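You operate a simulated robot arm through the tools that you are given. There is no shell and no other tool. Be economical: measure what you need, move in short steps, check, and stop when the job is done.

The job below is to be done with a simulated robot arm. You get a single attempt, and the scene is never put back.

TASK
Fit the spring named on the lever stand into the clamp base and tighten the clamp lever.
Fine: cover off on to the rubber mat and pressed back on before the lever; the orange pin must come out.

Only the result counts: the job must be done as asked and must still hold three seconds after the hand-in. Knocking over, shifting, dropping, spilling or breaking anything else fails it. Lids that push on must go on centred and level and be pressed home; caps that screw on are set level and turned clockwise until they are tight.

THE ROBOT
A 5-joint arm with a two-finger parallel gripper, fixed in place. Base frame: the origin is at the foot of the arm, x ahead of it, y to its left, z up; the work surface is at about z = 0. Readings come in cm, rad, newtons and seconds.
With the tool pointing down near the work surface it reaches from about 26 to 60 cm from the base axis. Its first joint turns from -1.152 to 1.152 rad. The tool tilts only in the upright plane through the base axis and itself; it spins freely about its own axis. Payload 1.57 kg.
Tool frame: the origin (TCP) lies between the finger pads and is the grasp point; the fingertips stand 3 cm ahead of it; z points along the fingers, y is the line along which they close. The gripper opens to 8 cm. The fingers are 1.7 cm wide and 1.2 cm thick; the gripper's body (4 by 8.2 cm) begins 8 cm behind the TCP.
Orientation is told as [roll, pitch, yaw] about the base's x, y, z axes, in that order, counted from this pose: with the fingers straight down and closing along the base's y, the tool's x points along the base's -x, its y along +y and its z along -z.

THE INTERFACE
- The arm moves only by the tool step_arm. Its arguments are lists of equal length, an entry for each row: "claw": the closure in counts, from 0 (fully open) to 255 (shut); "dp": the shift along the tool's x, y, z in cm, a list of three; "angular": the turn, a rotation vector about the tool's x, y, z in rad, a list of three. In form: {"claw": [claw, ...], "dp": [[dx, dy, dz], ...], "angular": [[ax, ay, az], ...]}. A call has 1 to 20 rows; each row shifts and turns the commanded pose from where the row before left it, along the tool's axes as they then stand. A row lasts 0.2 s, in which the tool goes at most 5 cm and 0.15 rad; a call with a longer step from one row to the next is refused whole, and so is a gripper value outside its range. Where a pose cannot be reached the arm comes as near as it can. A force on the tool above 60 N (or 10 N above the force at the start of the call, whichever is more), or a blocked arm, ends the call early, and 0.2 s more pass. Each finger travels about 15.3 cm/s and halts on what it meets, pressing with about 29 N; the grip force reading is that of the motor and also rises with nothing between the fingers. The clock runs only during rows and for 0.2 s after the last one: add rows that do not move to give the fingers time. It gives the time, the measured TCP pose, the force on the tool (base axes), the opening and the grip force at its end, in the units of the frame above (readings bear some noise), with the torque about the TCP (base axes, N m) and any sound that the robot's microphone picked up.
- Cameras (640 x 400 px; columns grow to the right, rows downward): "scene" is fixed at [5.2, 41.32, 51.64]; the picture's right is [-0.52, -0.85, 0.00], its down [-0.52, 0.32, -0.79] and it looks along [0.67, -0.41, -0.61] (base axes); focal length 326 px, centre (320, 200). "wrist" rides on the gripper at [7.2, -0.7, -12.2] in the tool frame; the picture's right is [0.09, 1.00, 0.00], its down [-0.84, 0.08, -0.54] and it looks along [-0.54, 0.05, 0.84] (tool axes); focal length 238 px, centre (320, 200). There is no depth. A picture from a camera that has moved, and an enlarged one, comes with that camera's place and axes in the base frame and with its lens.
- get_image(camera): a new picture of that camera. The clock stands still meanwhile.
- inspect(camera, box): a new picture of the part [left, top, right, bottom] of that camera's present view, enlarged. The clock stands still meanwhile.
- job_done(): hands the job in; it is judged then, once.

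Work in short steps. Places have to be worked out from the pictures, the camera data and where the tool is seen: move nearer, look again, correct. Check each grasp and each placing, and mend what went wrong. You have 120 turns and 68 pictures in all, those below and enlarged ones among them. Open the gripper and draw the arm clear of the work before you hand the job in, unless the task says otherwise; then end with one line.

The tools are called after "Emit:" as name(argument=value, ...) on one line, values as JSON. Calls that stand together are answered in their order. step_arm: Moves the arm, as the interface text tells. Its arguments: {"type":"object","properties":{"claw":{"type":"array","items":{"type":"number"}},"dp":{"type":"array","items":{"type":"array","items":{"type":"number"}}},"angular":{"type":"array","items":{"type":"array","items":{"type":"number"}}}},"required":["claw","dp","angular"]} The other tools are called the same way: get_image (camera) takes a picture; inspect (camera, box) takes an enlarged picture of a part of a camera's view; job_done () hands the job in.

At the start:

```text
time: 0.0
ee_pos: [42.98, 7.27, 29.37]
ee_rot: [-0.001, 0.001, 0.002]
force: [-1.2, -0.1, 0.6]
wrist_torque: [0.0, -0.01, 0.01]
opening: 7.99
grip_force: 0.0
```

scene: 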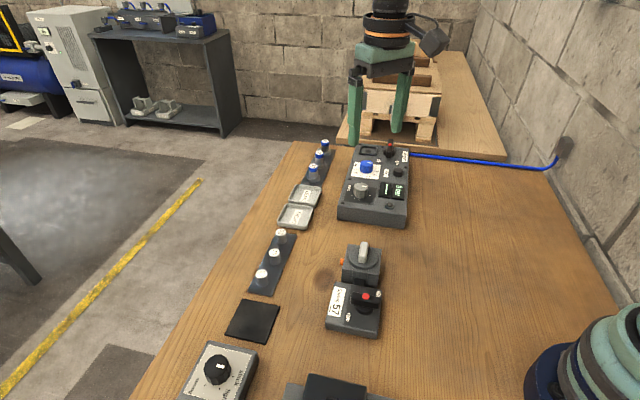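
wrist: 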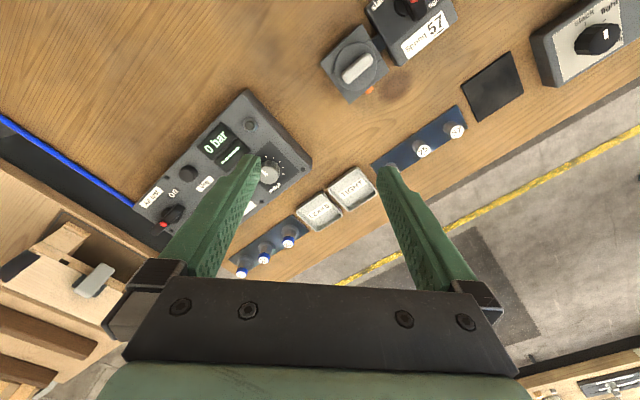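

I'll look closer at the lever stand, the springs and the clamp base first.

Emit:
inspect(camera="scene", box=[300, 230, 400, 345])

Emit:
inspect(camera="scene", box=[220, 130, 420, 300])

Emit:
inspect(camera="wrist", box=[300, 0, 640, 200])

Emit:
inspect(camera="scene", box=[170, 290, 420, 400])

```text
3.48 times, centred on (350, 288) of scene
camera zoom: at [5.2, 41.32, 51.64], right [-0.52, -0.85, 0.0], down [-0.52, 0.32, -0.79], along [0.67, -0.41, -0.61], focal length 1133 px, centre (216, -104)
```

zoom: 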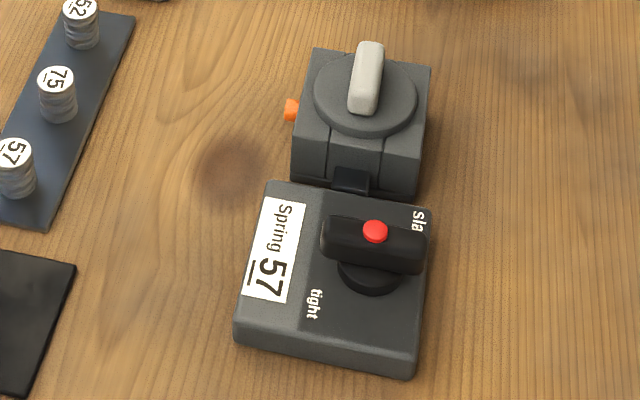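

```text
2.35 times, centred on (320, 215) of scene
camera zoom: at [5.2, 41.32, 51.64], right [-0.52, -0.85, 0.0], down [-0.52, 0.32, -0.79], along [0.67, -0.41, -0.61], focal length 766 px, centre (320, 165)
```

zoom: 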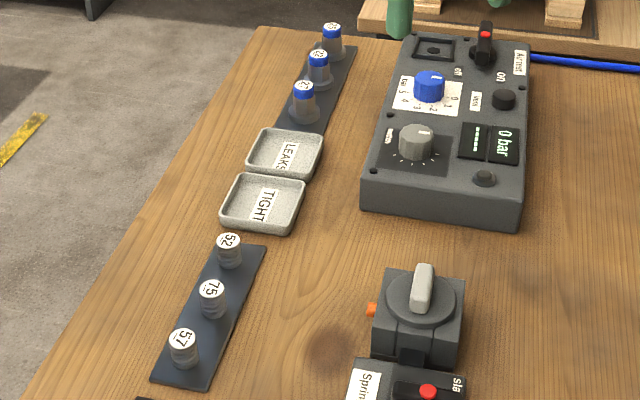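

```text
1.88 times, centred on (470, 100) of wrist
camera zoom: at [35.8, 6.61, 41.57], right [-0.09, 1.0, 0.0], down [0.84, 0.08, 0.54], along [0.54, 0.05, -0.84], focal length 449 px, centre (38, 388)
```

zoom: 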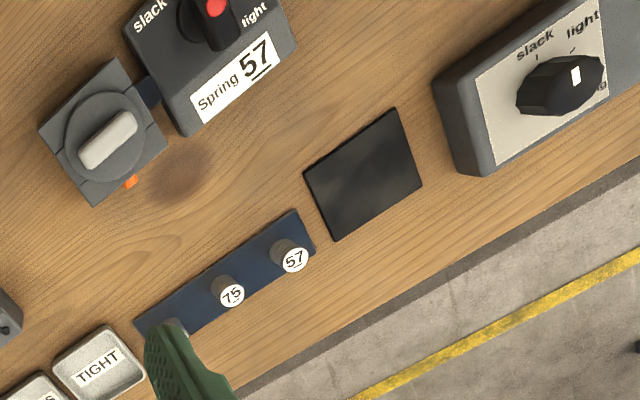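

```text
2.56 times, centred on (295, 345) of scene
camera zoom: at [5.2, 41.32, 51.64], right [-0.52, -0.85, 0.0], down [-0.52, 0.32, -0.79], along [0.67, -0.41, -0.61], focal length 834 px, centre (384, -171)
```

zoom: 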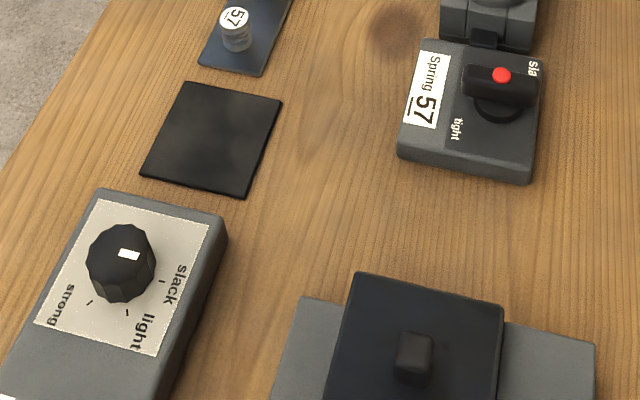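

The stand names spring 57. From the two views, the clamp is at about (37.6, 11.7), top near z 5.5, and spring 57 is at about (45, 29.7, 3). I move nearer to look at the clamp, pin and lever.

Emit:
step_arm(claw=[0, 0, 0, 0], dp=[[1.5, 1.5, 2], [1.5, 1.5, 3], [1.5, 1.5, 3], [0, 0, 2]], angular=[[0, 0, 0], [0, 0, 0], [0, 0, 0], [0, 0, 0]])

Emit:
get_image(camera="wrist")

```text
time: 1.0
ee_pos: [38.46, 11.68, 19.17]
ee_rot: [0.001, 0.001, 0.0]
force: [0.4, -1.2, -0.2]
wrist_torque: [0.03, -0.02, -0.01]
opening: 8.01
grip_force: 0.0
```

```text
61 pictures are left
camera wrist: at [31.21, 11.06, 31.43], right [-0.09, 1.0, 0.0], down [0.84, 0.08, 0.54], along [0.54, 0.05, -0.84], focal length 238 px, centre (320, 200)
```

wrist: 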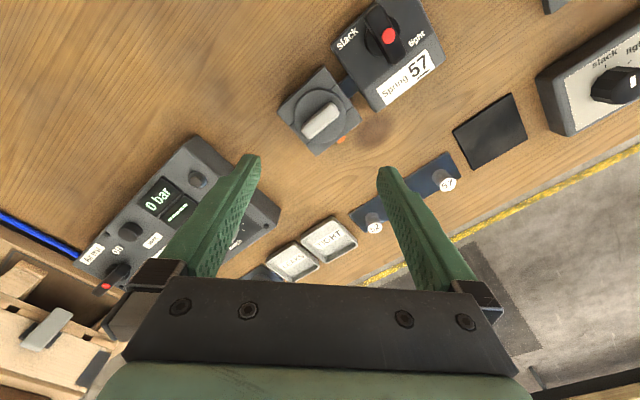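

The clamp sits upper-middle in the view, so I enlarge that part.

Emit:
inspect(camera="wrist", box=[260, 0, 460, 160])

```text
2.50 times, centred on (360, 80) of wrist
camera zoom: at [31.21, 11.06, 31.43], right [-0.09, 1.0, 0.0], down [0.84, 0.08, 0.54], along [0.54, 0.05, -0.84], focal length 596 px, centre (220, 500)
```

zoom: 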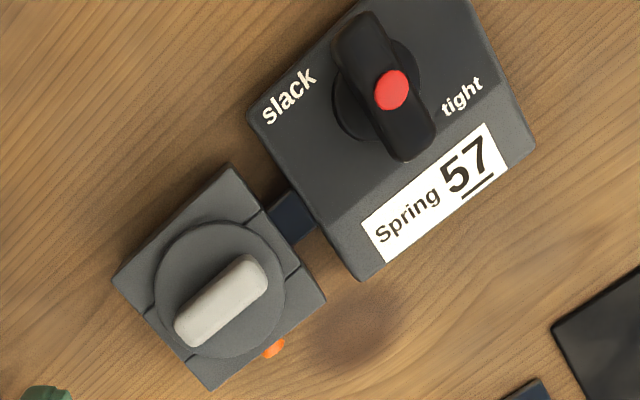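

The clamp is a box about 7 cm square centred near (37.7, 11.65) and turned about 45°. The pin comes out of its (+x,+y) face near (40.8, 14.6, ~1.8). I turn the tool to yaw -135° so the camera faces the pin and the fingers close across it.

Emit:
step_arm(claw=[0, 0, 0, 0, 0, 0, 0, 0, 0, 0, 0, 0, 0, 0, 0, 0, 0, 0], dp=[[-1.8, 2.2, 2], [-1.8, 2.1, 2], [0, 0, 0], [0, 0, 0], [0, 0, 0], [0, 0, 0], [0, 0, 0], [0, 0, 0], [0, 0, 0], [0, 0, 0], [0, 0, 0], [0, 0, 0], [0, 0, 0], [0, 0, 0], [0, 0, 0], [0, 0, 0], [0, 0, 0], [0, 0, 0]], angular=[[0, 0, 0], [0, 0, 0], [0, 0, 0.147], [0, 0, 0.147], [0, 0, 0.147], [0, 0, 0.147], [0, 0, 0.147], [0, 0, 0.147], [0, 0, 0.147], [0, 0, 0.147], [0, 0, 0.147], [0, 0, 0.147], [0, 0, 0.147], [0, 0, 0.147], [0, 0, 0.147], [0, 0, 0.147], [0, 0, 0.147], [0, 0, 0.147]])

Emit:
get_image(camera="wrist")

```text
time: 4.8
ee_pos: [42.07, 16.17, 15.34]
ee_rot: [-0.002, -0.001, -2.352]
force: [-0.5, 0.1, -0.4]
wrist_torque: [-0.03, 0.01, -0.01]
opening: 8.0
grip_force: 0.0
```

```text
59 pictures are left
camera wrist: at [46.66, 21.67, 27.55], right [0.77, -0.64, 0.0], down [-0.54, -0.65, 0.54], along [-0.34, -0.42, -0.84], focal length 238 px, centre (320, 200)
```

wrist: 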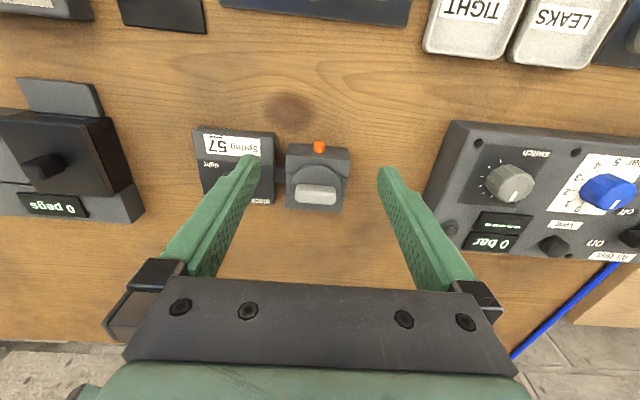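

The view is nearly square to the clamp, so I enlarge it to fix the pin and box positions.

Emit:
inspect(camera="wrist", box=[260, 120, 380, 220])

```text
4.00 times, centred on (320, 170) of wrist
camera zoom: at [46.66, 21.67, 27.55], right [0.77, -0.64, 0.0], down [-0.54, -0.65, 0.54], along [-0.34, -0.42, -0.84], focal length 953 px, centre (320, 320)
```

zoom: 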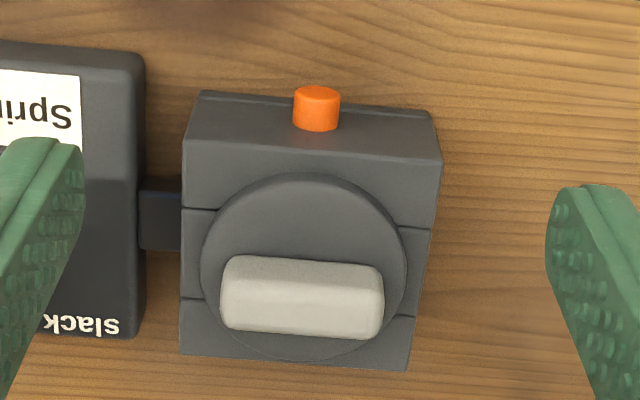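

The pin axis runs about 44° and its centre is near z 1.7. It sticks out about 0.8 cm from the face at (40.4, 14.15). I descend with partly closed fingers to clear the stand, stopping short to check.

Emit:
step_arm(claw=[150, 150, 150, 150, 150], dp=[[-0.6, 0.12, 2], [-0.6, 0.12, 2.5], [0, 0, 2.5], [0, 0, 2], [0, 0, 0]], angular=[[0, 0, 0], [0, 0, 0], [0, 0, 0], [0, 0, 0], [0, 0, 0]])

Emit:
inspect(camera="wrist", box=[220, 90, 420, 240])

Emit:
inspect(camera="scene", box=[280, 190, 440, 345])

```text
time: 6.0
ee_pos: [41.45, 14.94, 6.39]
ee_rot: [-0.001, 0.0, -2.349]
force: [-0.3, -0.2, 0.3]
wrist_torque: [-0.02, -0.02, 0.02]
opening: 3.3
grip_force: 0.2
```

```text
2.67 times, centred on (320, 165) of wrist
camera zoom: at [45.94, 20.58, 18.57], right [0.77, -0.63, 0.0], down [-0.53, -0.65, 0.54], along [-0.34, -0.42, -0.84], focal length 636 px, centre (320, 293)
```

zoom: 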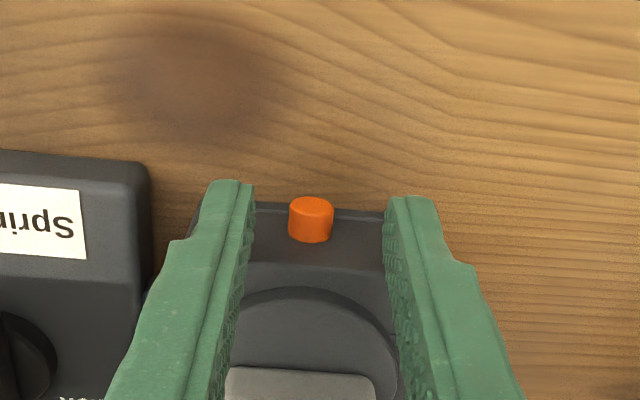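

```text
2.58 times, centred on (360, 268) of scene
camera zoom: at [5.2, 41.32, 51.64], right [-0.52, -0.85, 0.0], down [-0.52, 0.32, -0.79], along [0.67, -0.41, -0.61], focal length 840 px, centre (217, 26)
```

zoom: 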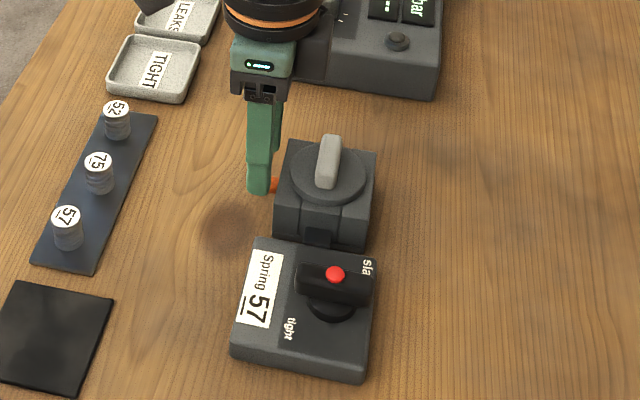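

The pin lies about 0.2 cm to tool -y and the face is about 1.4 cm behind the TCP in tool -x. I correct for that, lower to TCP z 4.0 and look.

Emit:
step_arm(claw=[150, 150, 150, 150], dp=[[-0.2, -0.2, 0.8], [-0.1, 0, 0.8], [0, 0, 0.8], [0, 0, 0]], angular=[[0, 0, 0], [0, 0, 0], [0, 0, 0], [0, 0, 0]])

Emit:
inspect(camera="wrist", box=[250, 120, 390, 225])

```text
time: 7.0
ee_pos: [41.08, 15.08, 3.97]
ee_rot: [-0.001, 0.0, -2.352]
force: [-0.5, -0.3, 0.1]
wrist_torque: [0.01, -0.01, 0.03]
opening: 3.3
grip_force: 0.1
```

```text
3.81 times, centred on (320, 172) of wrist
camera zoom: at [45.62, 20.57, 16.16], right [0.77, -0.63, 0.0], down [-0.53, -0.65, 0.54], along [-0.34, -0.42, -0.84], focal length 908 px, centre (320, 305)
```

zoom: 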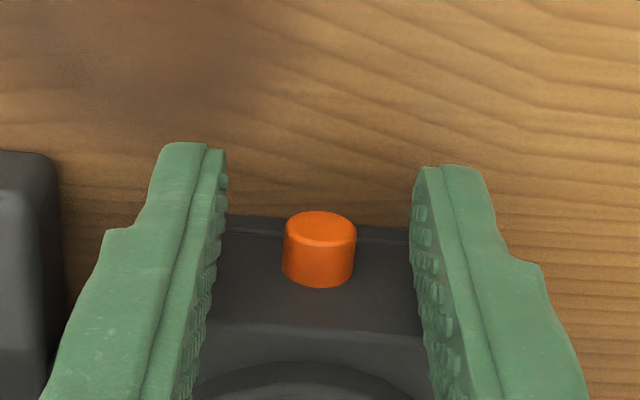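

The pin is centred between the fingers and the finger edges clear the face by about 0.3 cm. I move in 0.12 cm and close.

Emit:
step_arm(claw=[150, 255, 255, 255, 255], dp=[[-0.12, 0, 0], [0, 0, 0], [0, 0, 0], [0, 0, 0], [0, 0, 0]], angular=[[0, 0, 0], [0, 0, 0], [0, 0, 0], [0, 0, 0], [0, 0, 0]])

Emit:
inspect(camera="wrist", box=[250, 120, 390, 225])

```text
time: 8.2
ee_pos: [41.05, 14.94, 3.92]
ee_rot: [0.001, 0.002, -2.35]
force: [10.0, -10.7, -6.8]
wrist_torque: [-0.25, -0.14, 0.06]
opening: 1.12
grip_force: 28.6
```

```text
3.81 times, centred on (320, 172) of wrist
camera zoom: at [45.53, 20.42, 16.16], right [0.77, -0.64, 0.0], down [-0.53, -0.65, 0.54], along [-0.34, -0.42, -0.84], focal length 908 px, centre (320, 305)
```

zoom: 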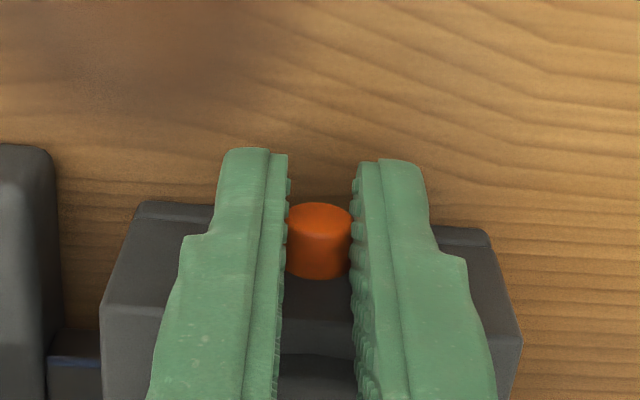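

The pin is gripped at 1.12 cm opening with a side load of about 15 N. I ease toward +y to relieve that, then pull outward in small steps.

Emit:
step_arm(claw=[255, 255, 255, 255, 255, 255], dp=[[0, 0.1, 0], [0.2, 0, 0], [0.2, 0, 0], [0.2, 0, 0], [0.2, 0, 0], [0, 0, 0]], angular=[[0, 0, 0], [0, 0, 0], [0, 0, 0], [0, 0, 0], [0, 0, 0], [0, 0, 0]])

Emit:
inspect(camera="wrist", box=[250, 120, 390, 225])

```text
time: 9.6
ee_pos: [41.52, 15.35, 3.96]
ee_rot: [0.0, -0.004, -2.35]
force: [5.7, -7.5, -24.8]
wrist_torque: [-0.34, -0.22, -0.07]
opening: 1.11
grip_force: 28.7
```

```text
3.81 times, centred on (320, 172) of wrist
camera zoom: at [46.09, 20.94, 16.14], right [0.77, -0.63, 0.0], down [-0.53, -0.65, 0.54], along [-0.35, -0.42, -0.84], focal length 908 px, centre (320, 305)
```

zoom: 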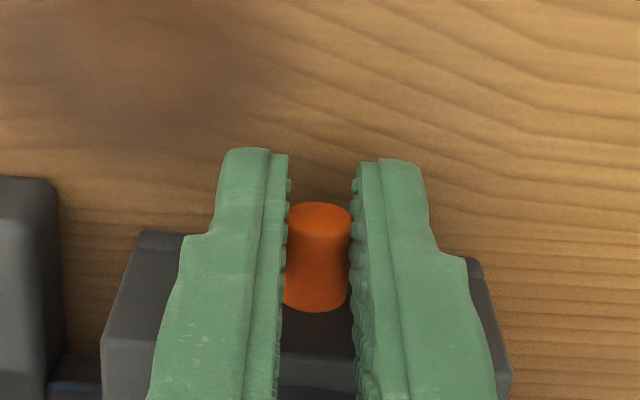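

The pin is sliding out in the grip, with a downward pull of about 25 N. I ease down slightly and keep pulling.

Emit:
step_arm(claw=[255, 255, 255, 255, 255, 255], dp=[[0, 0.05, 0.1], [0.2, 0, 0], [0.2, 0, 0], [0.2, 0, 0], [0.2, 0, 0], [0, 0, 0]], angular=[[0, 0, 0], [0, 0, 0], [0, 0, 0], [0, 0, 0], [0, 0, 0], [0, 0, 0]])

Emit:
inspect(camera="wrist", box=[250, 120, 390, 225])

```text
time: 11.0
ee_pos: [42.04, 15.93, 3.88]
ee_rot: [-0.002, -0.008, -2.351]
force: [-20.4, -10.8, 13.3]
wrist_torque: [-0.36, 0.28, -0.13]
opening: 1.06
grip_force: 28.5
```

```text
3.81 times, centred on (320, 172) of wrist
camera zoom: at [46.7, 21.48, 15.95], right [0.77, -0.64, 0.0], down [-0.53, -0.65, 0.55], along [-0.35, -0.42, -0.84], focal length 908 px, centre (320, 305)
```

zoom: 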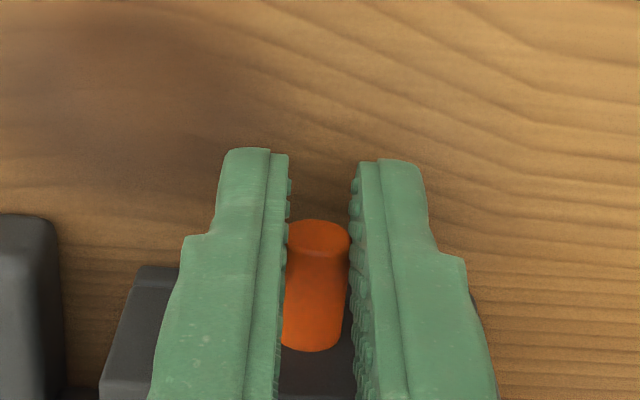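

The pin is partly out but starting to slip in the fingers. I open, move the hand back in 0.5 cm along the pin and grip again.

Emit:
step_arm(claw=[190, 190, 190, 255, 255, 255, 255], dp=[[0, -0.05, -0.05], [-0.3, 0, 0], [-0.3, 0, 0], [0, 0, 0], [0, 0, 0], [0, 0, 0], [0, 0, 0]], angular=[[0, 0, 0], [0, 0, 0], [0, 0, 0], [0, 0, 0], [0, 0, 0], [0, 0, 0], [0, 0, 0]])

Emit:
inspect(camera="wrist", box=[250, 120, 390, 225])

```text
time: 12.6
ee_pos: [41.83, 15.57, 3.85]
ee_rot: [-0.001, 0.001, -2.352]
force: [0.2, -0.2, 0.8]
wrist_torque: [0.02, -0.02, -0.01]
opening: 0.0
grip_force: 21.3
```

```text
3.81 times, centred on (320, 172) of wrist
camera zoom: at [46.38, 21.11, 16.06], right [0.77, -0.63, 0.0], down [-0.53, -0.65, 0.54], along [-0.34, -0.42, -0.84], focal length 908 px, centre (320, 305)
```

zoom: 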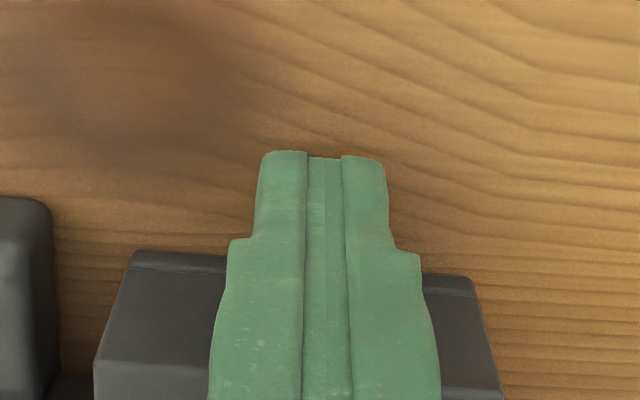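

The fingers closed on nothing, so the pin either fell or went back in. I open, back off outward and look.

Emit:
step_arm(claw=[150, 150, 150, 150, 150], dp=[[0, 0, 0], [0, 0, -1.5], [0, 0, -1.5], [1, 0, -1], [0, 0, 0]], angular=[[0, 0, 0], [0, 0, 0], [0, 0, 0], [0, 0, 0], [0, 0, 0]])

Emit:
inspect(camera="wrist", box=[220, 90, 420, 240])

Emit:
inspect(camera="scene", box=[280, 190, 440, 345])

```text
time: 13.8
ee_pos: [42.6, 16.43, 7.87]
ee_rot: [0.0, 0.0, -2.351]
force: [1.1, -0.1, 0.7]
wrist_torque: [-0.02, -0.04, 0.01]
opening: 3.3
grip_force: 0.0
```

```text
2.67 times, centred on (320, 165) of wrist
camera zoom: at [47.11, 21.87, 20.06], right [0.77, -0.63, 0.0], down [-0.53, -0.65, 0.54], along [-0.34, -0.42, -0.84], focal length 636 px, centre (320, 293)
```

zoom: 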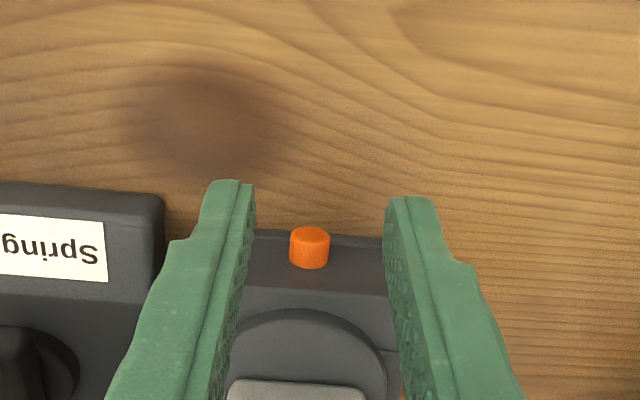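

```text
2.58 times, centred on (360, 268) of scene
camera zoom: at [5.2, 41.32, 51.64], right [-0.52, -0.85, 0.0], down [-0.52, 0.32, -0.79], along [0.67, -0.41, -0.61], focal length 840 px, centre (217, 26)
```

zoom: 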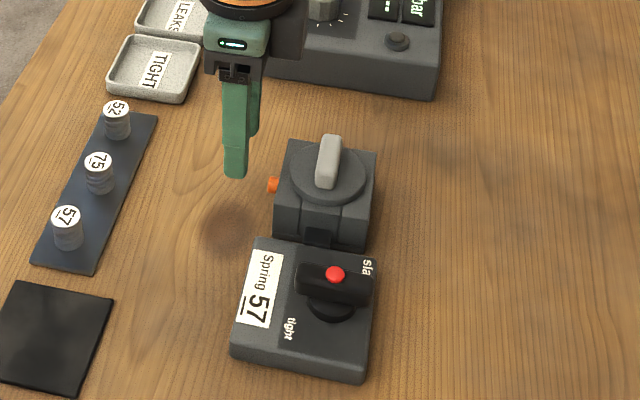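

The pin is spring-loaded and snapped back. I need a firmer, lower grip and a longer pull, so I go in with the tips lower and the fingers right up to the face.

Emit:
step_arm(claw=[150, 150, 150, 150, 150, 255, 255, 255, 255], dp=[[-1.0, 0, 1], [-1.0, 0, 1.5], [0, 0, 1.5], [0, 0, 0.5], [-0.22, 0, 0], [0, 0, 0], [0, 0, 0], [0, 0, 0], [0, 0, 0]], angular=[[0, 0, 0], [0, 0, 0], [0, 0, 0], [0, 0, 0], [0, 0, 0], [0, 0, 0], [0, 0, 0], [0, 0, 0], [0, 0, 0]])

Emit:
inspect(camera="wrist", box=[250, 120, 390, 225])

```text
time: 15.8
ee_pos: [40.84, 14.81, 3.48]
ee_rot: [0.0, -0.002, -2.35]
force: [-8.7, 10.6, 0.4]
wrist_torque: [0.2, 0.1, -0.07]
opening: 1.09
grip_force: 28.9
```

```text
3.81 times, centred on (320, 172) of wrist
camera zoom: at [45.48, 20.35, 15.53], right [0.77, -0.63, 0.0], down [-0.53, -0.65, 0.54], along [-0.34, -0.42, -0.84], focal length 908 px, centre (320, 305)
```

zoom: 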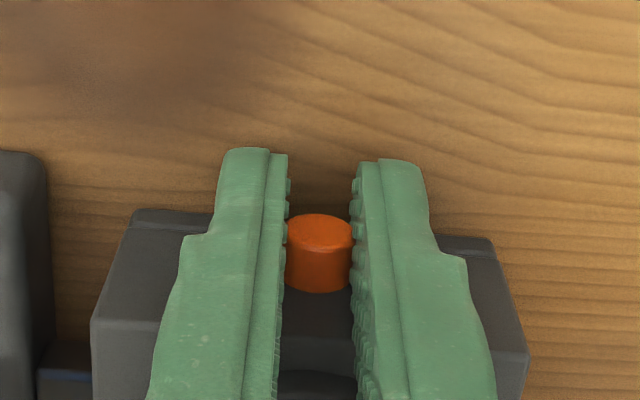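

The grip is good. I relieve the side load by 0.07 in -y and pull, reading forces in small bursts.

Emit:
step_arm(claw=[255, 255, 255, 255, 255, 255, 255], dp=[[0, -0.07, 0], [0.2, 0, 0], [0.2, 0, 0], [0.2, 0, 0], [0.2, 0, 0], [0.2, 0, 0], [0, 0, 0]], angular=[[0, 0, 0], [0, 0, 0], [0, 0, 0], [0, 0, 0], [0, 0, 0], [0, 0, 0], [0, 0, 0]])

Emit:
inspect(camera="wrist", box=[250, 120, 390, 225])

```text
time: 17.4
ee_pos: [41.6, 15.38, 3.34]
ee_rot: [0.0, -0.001, -2.35]
force: [-0.5, -0.6, -16.0]
wrist_torque: [0.25, -0.33, 0.0]
opening: 1.1
grip_force: 28.8
```

```text
3.81 times, centred on (320, 172) of wrist
camera zoom: at [46.16, 21.03, 15.54], right [0.77, -0.64, 0.0], down [-0.53, -0.65, 0.54], along [-0.34, -0.42, -0.84], focal length 908 px, centre (320, 305)
```

zoom: 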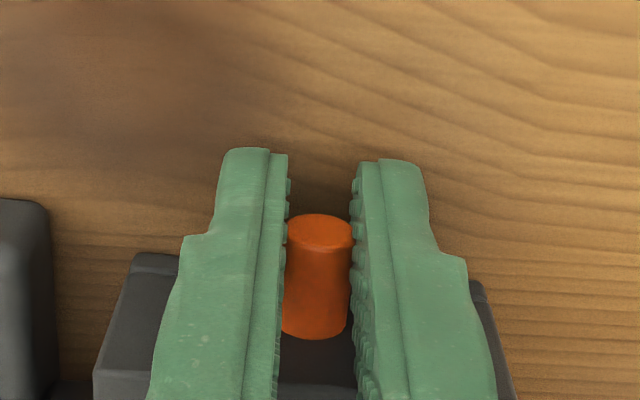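

No slip so far, with about 0.95 cm pulled. I continue a little further.

Emit:
step_arm(claw=[255, 255, 255, 255, 255], dp=[[0.1, 0, 0.05], [0.1, 0, 0], [0.1, 0, 0], [0.1, 0, 0], [0, 0, 0]], angular=[[0, 0, 0], [0, 0, 0], [0, 0, 0], [0, 0, 0], [0, 0, 0]])

Emit:
inspect(camera="wrist", box=[250, 120, 390, 225])

```text
time: 18.6
ee_pos: [41.8, 15.66, 3.37]
ee_rot: [-0.002, -0.005, -2.351]
force: [-13.6, -15.7, 10.9]
wrist_torque: [-0.48, 0.39, -0.02]
opening: 1.09
grip_force: 28.9
```

```text
3.81 times, centred on (320, 172) of wrist
camera zoom: at [46.38, 21.21, 15.51], right [0.77, -0.64, 0.0], down [-0.53, -0.65, 0.55], along [-0.35, -0.42, -0.84], focal length 908 px, centre (320, 305)
```

zoom: 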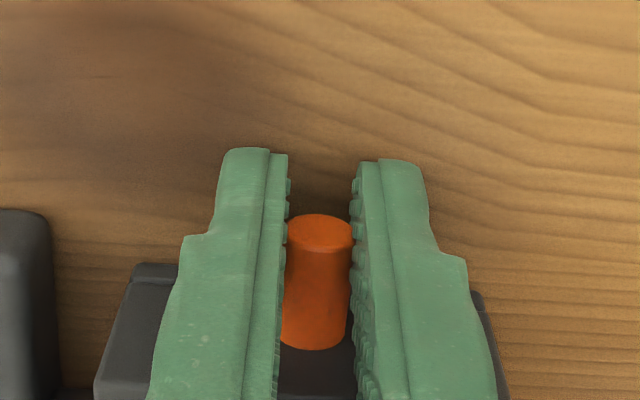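

The pin has met firm resistance at about 1.15 cm with a 21 N pull. I pull a touch more to see whether it clicks or gives.

Emit:
step_arm(claw=[255, 255, 255, 255], dp=[[0.1, 0, -0.03], [0.1, 0, 0], [0.1, 0, 0], [0, 0, 0]], angular=[[0, 0, 0], [0, 0, 0], [0, 0, 0], [0, 0, 0]])

Emit:
inspect(camera="wrist", box=[250, 120, 390, 225])

```text
time: 19.6
ee_pos: [41.96, 15.94, 3.35]
ee_rot: [-0.002, -0.005, -2.353]
force: [-6.7, -31.8, -0.9]
wrist_torque: [-0.47, 0.13, 0.04]
opening: 1.1
grip_force: 28.4
```

```text
3.81 times, centred on (320, 172) of wrist
camera zoom: at [46.6, 21.42, 15.47], right [0.77, -0.64, 0.0], down [-0.53, -0.65, 0.55], along [-0.35, -0.42, -0.84], focal length 908 px, centre (320, 305)
```

zoom: 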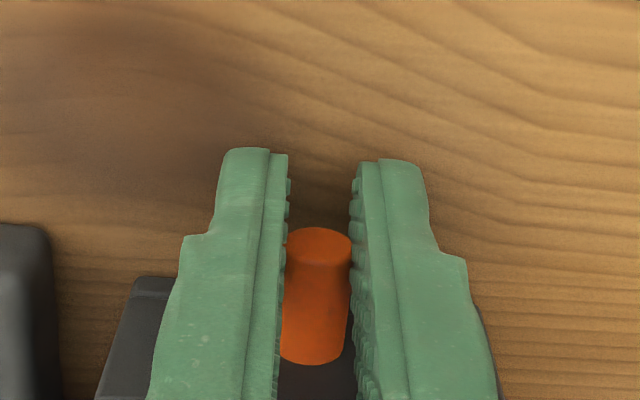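

It is slipping at 27 N with the pin at its stop. I open in one short row and look at once to see whether it stays out.

Emit:
step_arm(claw=[200], dp=[[0, 0, 0]], angular=[[0, 0, 0]])

Emit:
inspect(camera="wrist", box=[250, 120, 390, 225])

```text
time: 20.0
ee_pos: [42.31, 16.21, 3.54]
ee_rot: [0.002, 0.003, -2.349]
force: [0.4, -0.3, -1.0]
wrist_torque: [0.01, -0.01, -0.02]
opening: 1.73
grip_force: 0.1
```

```text
3.81 times, centred on (320, 172) of wrist
camera zoom: at [46.66, 21.69, 15.68], right [0.77, -0.63, 0.0], down [-0.53, -0.65, 0.54], along [-0.34, -0.42, -0.84], focal length 908 px, centre (320, 305)
```

zoom: 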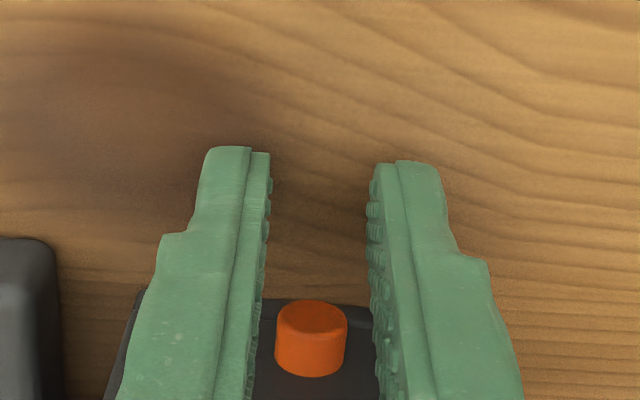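

It springs back within 0.4 s, so it is a return plunger and pulling it fully to the stop may simply have released the cover. Next I rise, turn to yaw -45° over the cover's handle and look, to see whether the cover lifts freely.

Emit:
step_arm(claw=[150, 130, 130, 130, 130, 130, 130, 130, 130, 130, 130, 130, 130, 130, 130], dp=[[0, 0, -4], [0, 0, -4.5], [-3.2, 0, 0], [-3.3, 0, 0], [0, 0, 0], [0, 0, 0], [0, 0, 0], [0, 0, 0], [0, 0, 0], [0, 0, 0], [0, 0, 0], [0, 0, 0], [0, 0, 0], [0, 0, 0], [0, 0, 0]], angular=[[0, 0, 0], [0, 0, 0], [0, 0, 0], [0, 0, 0], [0, 0, -0.143], [0, 0, -0.143], [0, 0, -0.143], [0, 0, -0.143], [0, 0, -0.143], [0, 0, -0.143], [0, 0, -0.143], [0, 0, -0.143], [0, 0, -0.143], [0, 0, -0.143], [0, 0, -0.143]])

Emit:
get_image(camera="wrist")

```text
time: 23.2
ee_pos: [37.46, 11.24, 11.95]
ee_rot: [0.001, 0.001, -0.774]
force: [-0.2, -0.2, 0.4]
wrist_torque: [-0.01, 0.0, 0.0]
opening: 3.92
grip_force: 0.0
```

```text
43 pictures are left
camera wrist: at [31.89, 15.85, 24.1], right [0.63, 0.78, 0.0], down [0.65, -0.53, 0.54], along [0.42, -0.34, -0.84], focal length 238 px, centre (320, 200)
```

wrist: 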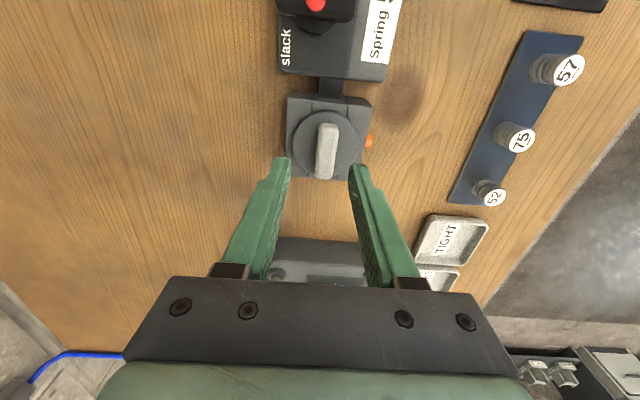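

The handle centre comes out at about (37.7, 11.7) with the top near z 5.5 and the disc top near z 4. I centre on it and lower to TCP z 7.6.

Emit:
step_arm(claw=[130, 130, 130, 130], dp=[[0.15, 0.5, 1], [0, 0, 1.7], [0, 0, 1.65], [0, 0, 0]], angular=[[0, 0, 0], [0, 0, 0], [0, 0, 0], [0, 0, 0]])

Emit:
inspect(camera="wrist", box=[230, 80, 430, 230])

Emit:
inspect(camera="scene", box=[310, 220, 410, 310])

```text
time: 24.2
ee_pos: [37.77, 11.81, 7.82]
ee_rot: [0.001, 0.0, -0.779]
force: [-19.3, -3.4, 51.0]
wrist_torque: [-0.05, 0.58, 0.01]
opening: 3.92
grip_force: 0.1
```

```text
2.67 times, centred on (330, 155) of wrist
camera zoom: at [32.22, 16.33, 19.93], right [0.63, 0.77, 0.0], down [0.65, -0.53, 0.54], along [0.42, -0.34, -0.84], focal length 636 px, centre (293, 320)
```

zoom: 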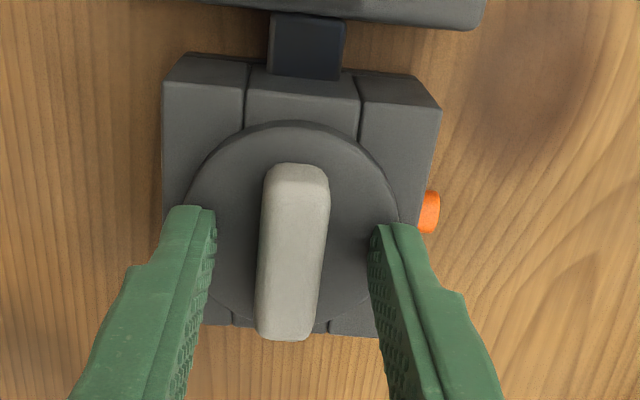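

```text
4.44 times, centred on (360, 265) of scene
camera zoom: at [5.18, 41.31, 51.65], right [-0.52, -0.85, 0.0], down [-0.52, 0.32, -0.79], along [0.67, -0.41, -0.61], focal length 1448 px, centre (142, -89)
```

zoom: 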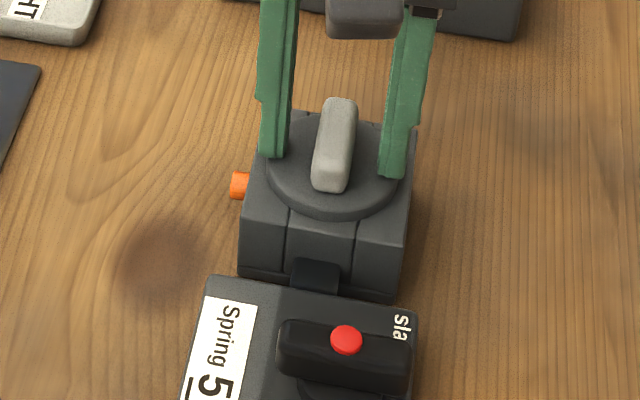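

The fingertips are pressing on the disc at 51 N, so the disc top is about z 4.8. I raise 0.5 cm, then close on the handle.

Emit:
step_arm(claw=[130, 130, 255, 255, 255, 255], dp=[[0, 0, -0.5], [0, 0, 0], [0, 0, 0], [0, 0, 0], [0, 0, 0], [0, 0, 0]], angular=[[0, 0, 0], [0, 0, 0], [0, 0, 0], [0, 0, 0], [0, 0, 0], [0, 0, 0]])

Emit:
inspect(camera="wrist", box=[230, 80, 430, 230])

```text
time: 25.6
ee_pos: [37.74, 11.72, 8.15]
ee_rot: [0.001, -0.001, -0.778]
force: [0.5, -0.8, 0.0]
wrist_torque: [0.04, -0.03, -0.02]
opening: 1.47
grip_force: 29.3
heard: snap
```

```text
2.67 times, centred on (330, 155) of wrist
camera zoom: at [32.17, 16.32, 20.32], right [0.63, 0.77, 0.0], down [0.65, -0.53, 0.54], along [0.42, -0.34, -0.84], focal length 636 px, centre (293, 320)
```

zoom: 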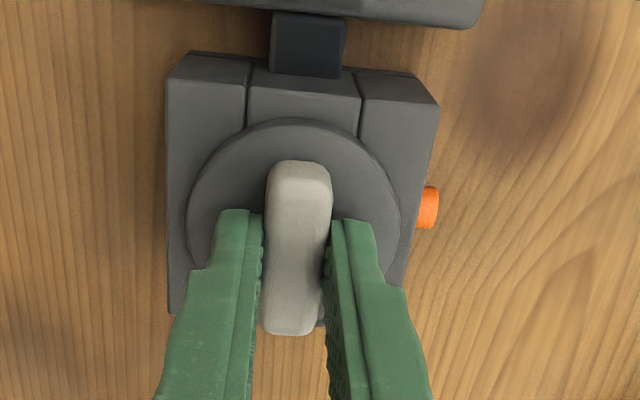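

The handle is gripped at 1.47 cm and a "snap" was heard, probably from the press. I lift gently and watch the force.

Emit:
step_arm(claw=[255, 255, 255, 255], dp=[[0, 0, -0.1], [0, 0, -0.1], [0, 0, -0.1], [0, 0, 0]], angular=[[0, 0, 0], [0, 0, 0], [0, 0, 0], [0, 0, 0]])

```text
time: 26.6
ee_pos: [37.87, 11.73, 8.29]
ee_rot: [0.0, 0.0, -0.778]
force: [-0.1, 1.5, -0.1]
wrist_torque: [-0.01, 0.03, 0.03]
opening: 1.5
grip_force: 29.1
```

Almost no resistance, so I lift further and check whether the cover comes with it.

Emit:
step_arm(claw=[255, 255, 255, 255], dp=[[0, 0, -0.3], [0, 0, -0.4], [0, 0, -0.4], [0, 0, 0]], angular=[[0, 0, 0], [0, 0, 0], [0, 0, 0], [0, 0, 0]])

Emit:
inspect(camera="wrist", box=[230, 80, 430, 230])

Emit:
inspect(camera="scene", box=[310, 220, 410, 310])

```text
time: 27.6
ee_pos: [37.7, 11.66, 9.37]
ee_rot: [-0.001, 0.0, -0.779]
force: [-0.3, -0.2, -1.1]
wrist_torque: [0.0, 0.03, -0.01]
opening: 1.52
grip_force: 29.4
```

```text
2.67 times, centred on (330, 155) of wrist
camera zoom: at [32.11, 16.28, 21.62], right [0.63, 0.77, 0.0], down [0.65, -0.53, 0.54], along [0.42, -0.34, -0.84], focal length 636 px, centre (293, 320)
```

zoom: 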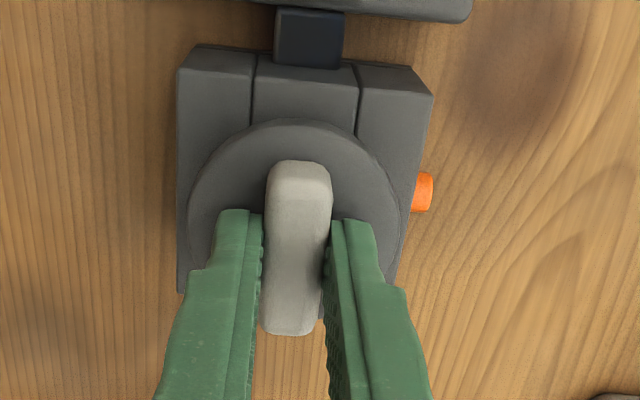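

```text
4.44 times, centred on (360, 265) of scene
camera zoom: at [5.2, 41.32, 51.64], right [-0.52, -0.85, 0.0], down [-0.52, 0.32, -0.79], along [0.67, -0.41, -0.61], focal length 1448 px, centre (142, -89)
```

zoom: 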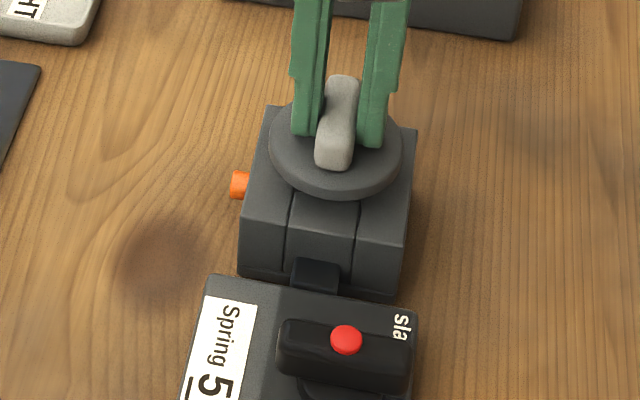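

The pull had freed the cover and it lifts off cleanly. I carry it high over the boards to the mat, centred near (38.5, 34.45).

Emit:
step_arm(claw=[255, 255, 255, 255, 255, 255, 255, 255, 255], dp=[[0, 0, -2.5], [0, 0, -2.5], [2.573, 2.8, 0], [2.573, 2.8, 0], [2.573, 2.8, 0], [2.573, 2.8, 0], [2.573, 2.8, 0], [2.573, 2.8, 0], [0, 0, 0]], angular=[[0, 0, 0], [0, 0, 0], [0, 0, 0], [0, 0, 0], [0, 0, 0], [0, 0, 0], [0, 0, 0], [0, 0, 0], [0, 0, 0]])

Emit:
get_image(camera="wrist")

Emit:
get_image(camera="scene")

```text
time: 29.6
ee_pos: [38.72, 34.0, 14.75]
ee_rot: [0.001, 0.0, -0.78]
force: [-0.4, 0.5, -0.7]
wrist_torque: [0.01, 0.0, 0.02]
opening: 1.51
grip_force: 29.0
```

```text
37 pictures are left
camera wrist: at [33.02, 38.66, 26.85], right [0.63, 0.77, 0.0], down [0.65, -0.53, 0.54], along [0.42, -0.34, -0.84], focal length 238 px, centre (320, 200)
```

wrist: 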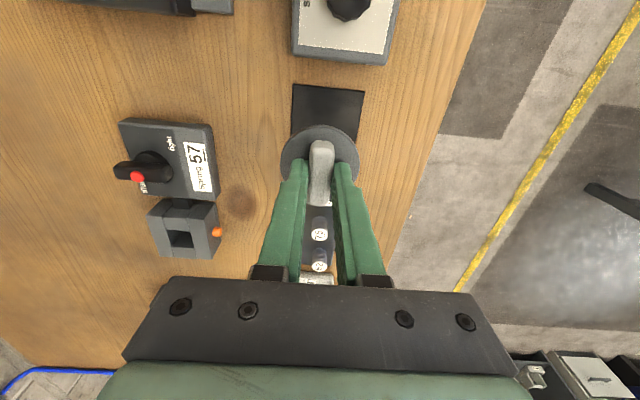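

```text
36 pictures are left
```

scene: 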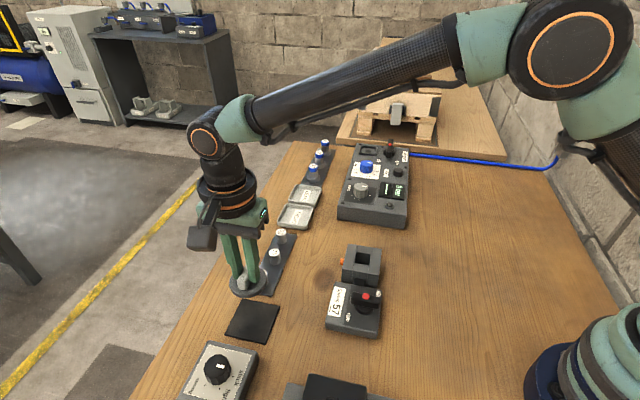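

The mat centre works out at about (38.7, 34.6). I shift 0.6 cm in +y and lower to TCP z 6.5 to look at the cover's underside against the mat.

Emit:
step_arm(claw=[255, 255, 255, 255, 255], dp=[[0.42, 0.43, 1.5], [0, 0, 2.5], [0, 0, 2.5], [0, 0, 1.7], [0, 0, 0]], angular=[[0, 0, 0], [0, 0, 0], [0, 0, 0], [0, 0, 0], [0, 0, 0]])

Emit:
inspect(camera="scene", box=[200, 260, 300, 350])

```text
time: 30.8
ee_pos: [38.67, 35.03, 6.4]
ee_rot: [-0.001, -0.001, -0.781]
force: [-0.5, 0.3, -0.2]
wrist_torque: [-0.02, -0.06, 0.01]
opening: 1.51
grip_force: 28.9
```

```text
4.44 times, centred on (250, 305) of scene
camera zoom: at [5.2, 41.32, 51.64], right [-0.52, -0.85, 0.0], down [-0.52, 0.32, -0.79], along [0.67, -0.41, -0.61], focal length 1448 px, centre (631, -267)
```

zoom: 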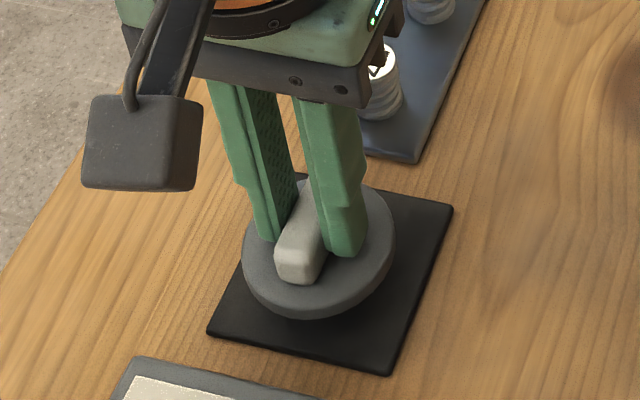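

The cover is over the mat, about 0.4 cm far in y. I correct that and lower slowly until contact.

Emit:
step_arm(claw=[255, 255, 255, 255, 255, 255], dp=[[-0.25, -0.25, 0.2], [0, 0, 0.3], [0, 0, 0.3], [0, 0, 0.2], [0, 0, 0.2], [0, 0, 0]], angular=[[0, 0, 0], [0, 0, 0], [0, 0, 0], [0, 0, 0], [0, 0, 0], [0, 0, 0]])

```text
time: 32.2
ee_pos: [38.6, 34.89, 5.06]
ee_rot: [0.001, 0.0, -0.778]
force: [0.0, 0.1, -0.8]
wrist_torque: [-0.01, 0.02, 0.0]
opening: 1.47
grip_force: 28.8
```

Emit:
step_arm(claw=[255, 255, 255, 255], dp=[[0, 0, 0.15], [0, 0, 0.15], [0, 0, 0.1], [0, 0, 0]], angular=[[0, 0, 0], [0, 0, 0], [0, 0, 0], [0, 0, 0]])

```text
time: 33.2
ee_pos: [38.64, 34.86, 4.57]
ee_rot: [0.001, -0.001, -0.778]
force: [0.7, 0.3, -0.1]
wrist_torque: [0.01, 0.02, 0.0]
opening: 1.5
grip_force: 29.3
```

Still no contact, so I lower in finer steps.

Emit:
step_arm(claw=[255, 255, 255, 255], dp=[[0, 0, 0.1], [0, 0, 0.1], [0, 0, 0.1], [0, 0, 0]], angular=[[0, 0, 0], [0, 0, 0], [0, 0, 0], [0, 0, 0]])

Emit:
inspect(camera="scene", box=[200, 260, 300, 350])

```text
time: 34.2
ee_pos: [38.58, 34.78, 4.38]
ee_rot: [0.0, 0.001, -0.777]
force: [-8.2, -2.0, 19.2]
wrist_torque: [-0.03, 0.34, 0.01]
opening: 1.48
grip_force: 28.9
```

```text
4.44 times, centred on (250, 305) of scene
camera zoom: at [5.2, 41.31, 51.65], right [-0.52, -0.85, 0.0], down [-0.52, 0.32, -0.79], along [0.67, -0.41, -0.61], focal length 1448 px, centre (631, -267)
```

zoom: 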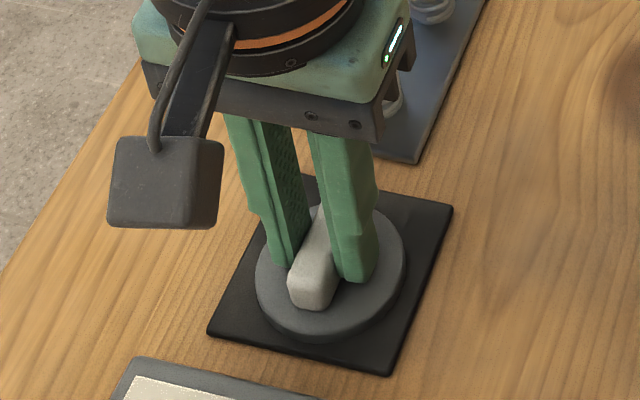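

The cover rests on the mat, level and fully within it. I ease off, open, rise clear and move over spring 57.

Emit:
step_arm(claw=[255, 150, 150, 150, 150, 150, 150, 150, 150], dp=[[0, 0, -0.2], [0, 0, 0], [0, 0, 0], [0, 0, -2], [0, 0, -3], [0, 0, -4], [-4, 0.4, 0], [-4.1, 0.4, 0], [0, 0, 0]], angular=[[0, 0, 0], [0, 0, 0], [0, 0, 0], [0, 0, 0], [0, 0, 0], [0, 0, 0], [0, 0, 0], [0, 0, 0], [0, 0, 0]])

Emit:
get_image(camera="wrist")

```text
time: 36.2
ee_pos: [44.71, 29.73, 13.51]
ee_rot: [-0.002, 0.0, -0.78]
force: [-0.1, 0.3, -0.2]
wrist_torque: [0.0, -0.02, -0.03]
opening: 3.32
grip_force: 0.1
```

```text
33 pictures are left
camera wrist: at [39.01, 34.23, 25.67], right [0.63, 0.77, 0.0], down [0.65, -0.53, 0.54], along [0.42, -0.34, -0.84], focal length 238 px, centre (320, 200)
```

wrist: 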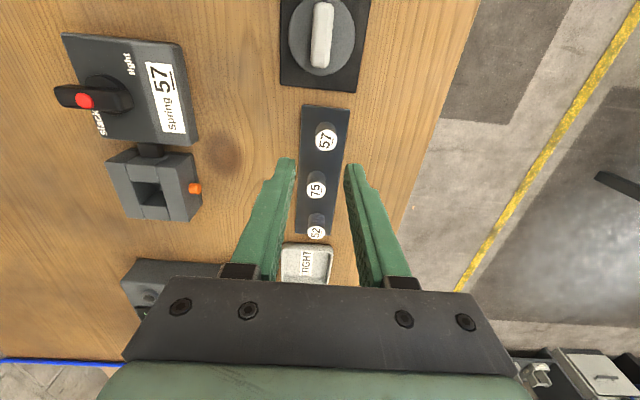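

The cover is well centred on the mat. I enlarge the springs to confirm the number and shape, along with the clamp's hole.

Emit:
inspect(camera="wrist", box=[280, 100, 380, 250])

Emit:
inspect(camera="scene", box=[230, 220, 400, 340])

```text
2.67 times, centred on (330, 175) of wrist
camera zoom: at [39.01, 34.23, 25.67], right [0.63, 0.77, 0.0], down [0.65, -0.53, 0.54], along [0.42, -0.34, -0.84], focal length 636 px, centre (293, 267)
```

zoom: 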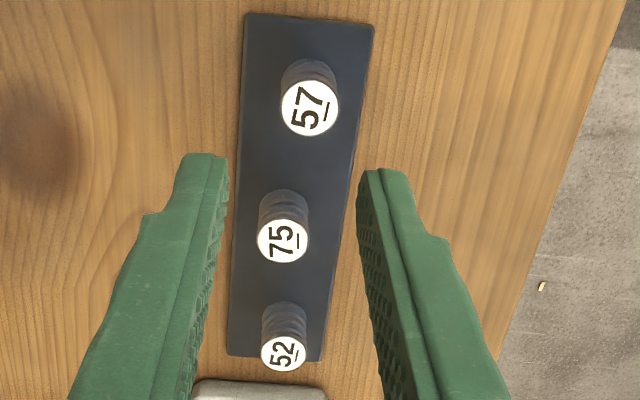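

```text
3.33 times, centred on (315, 280) of scene
camera zoom: at [5.21, 41.32, 51.64], right [-0.52, -0.85, 0.0], down [-0.52, 0.32, -0.79], along [0.67, -0.41, -0.61], focal length 1086 px, centre (337, -67)
```

zoom: 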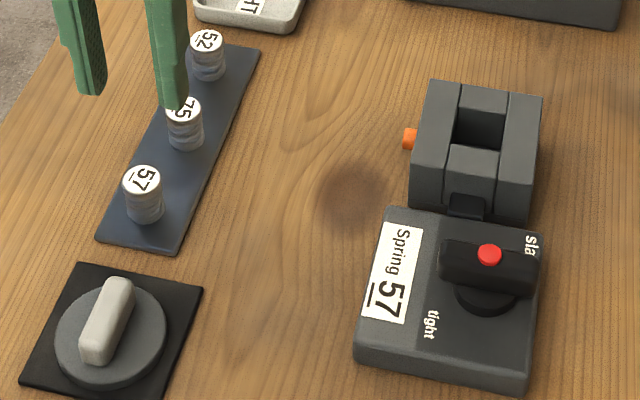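

Spring 57 is confirmed, its cap at about (45.5, 29.75, ~2.3). Before choosing the grasp I look closely at the clamp's pocket.

Emit:
inspect(camera="wrist", box=[95, 135, 215, 235])

Emit:
inspect(camera="scene", box=[335, 238, 387, 290])

```text
4.00 times, centred on (155, 185) of wrist
camera zoom: at [39.01, 34.23, 25.67], right [0.63, 0.77, 0.0], down [0.65, -0.53, 0.54], along [0.42, -0.34, -0.84], focal length 953 px, centre (980, 260)
```

zoom: 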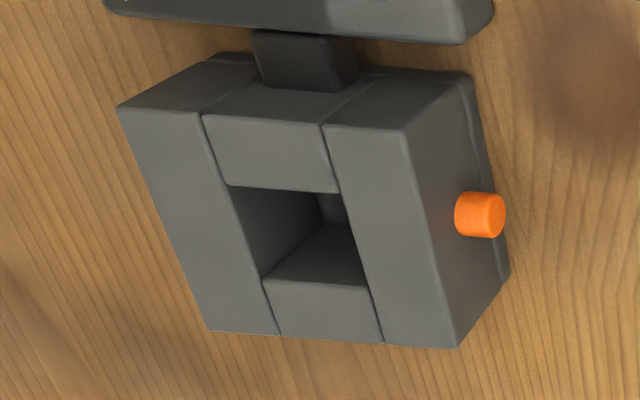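

```text
7.69 times, centred on (361, 264) of scene
camera zoom: at [5.21, 41.32, 51.64], right [-0.52, -0.85, 0.0], down [-0.52, 0.32, -0.79], along [0.67, -0.41, -0.61], focal length 2505 px, centre (5, -292)
```

zoom: 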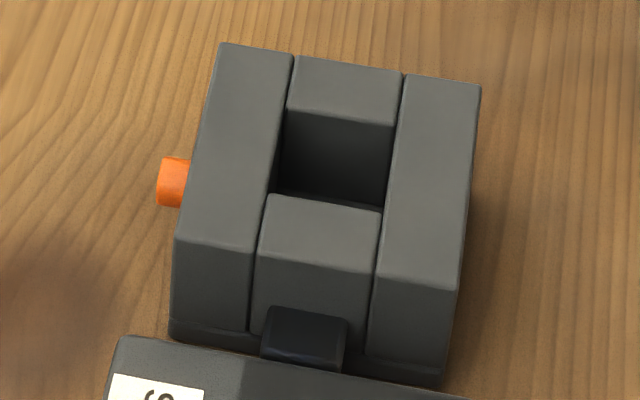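

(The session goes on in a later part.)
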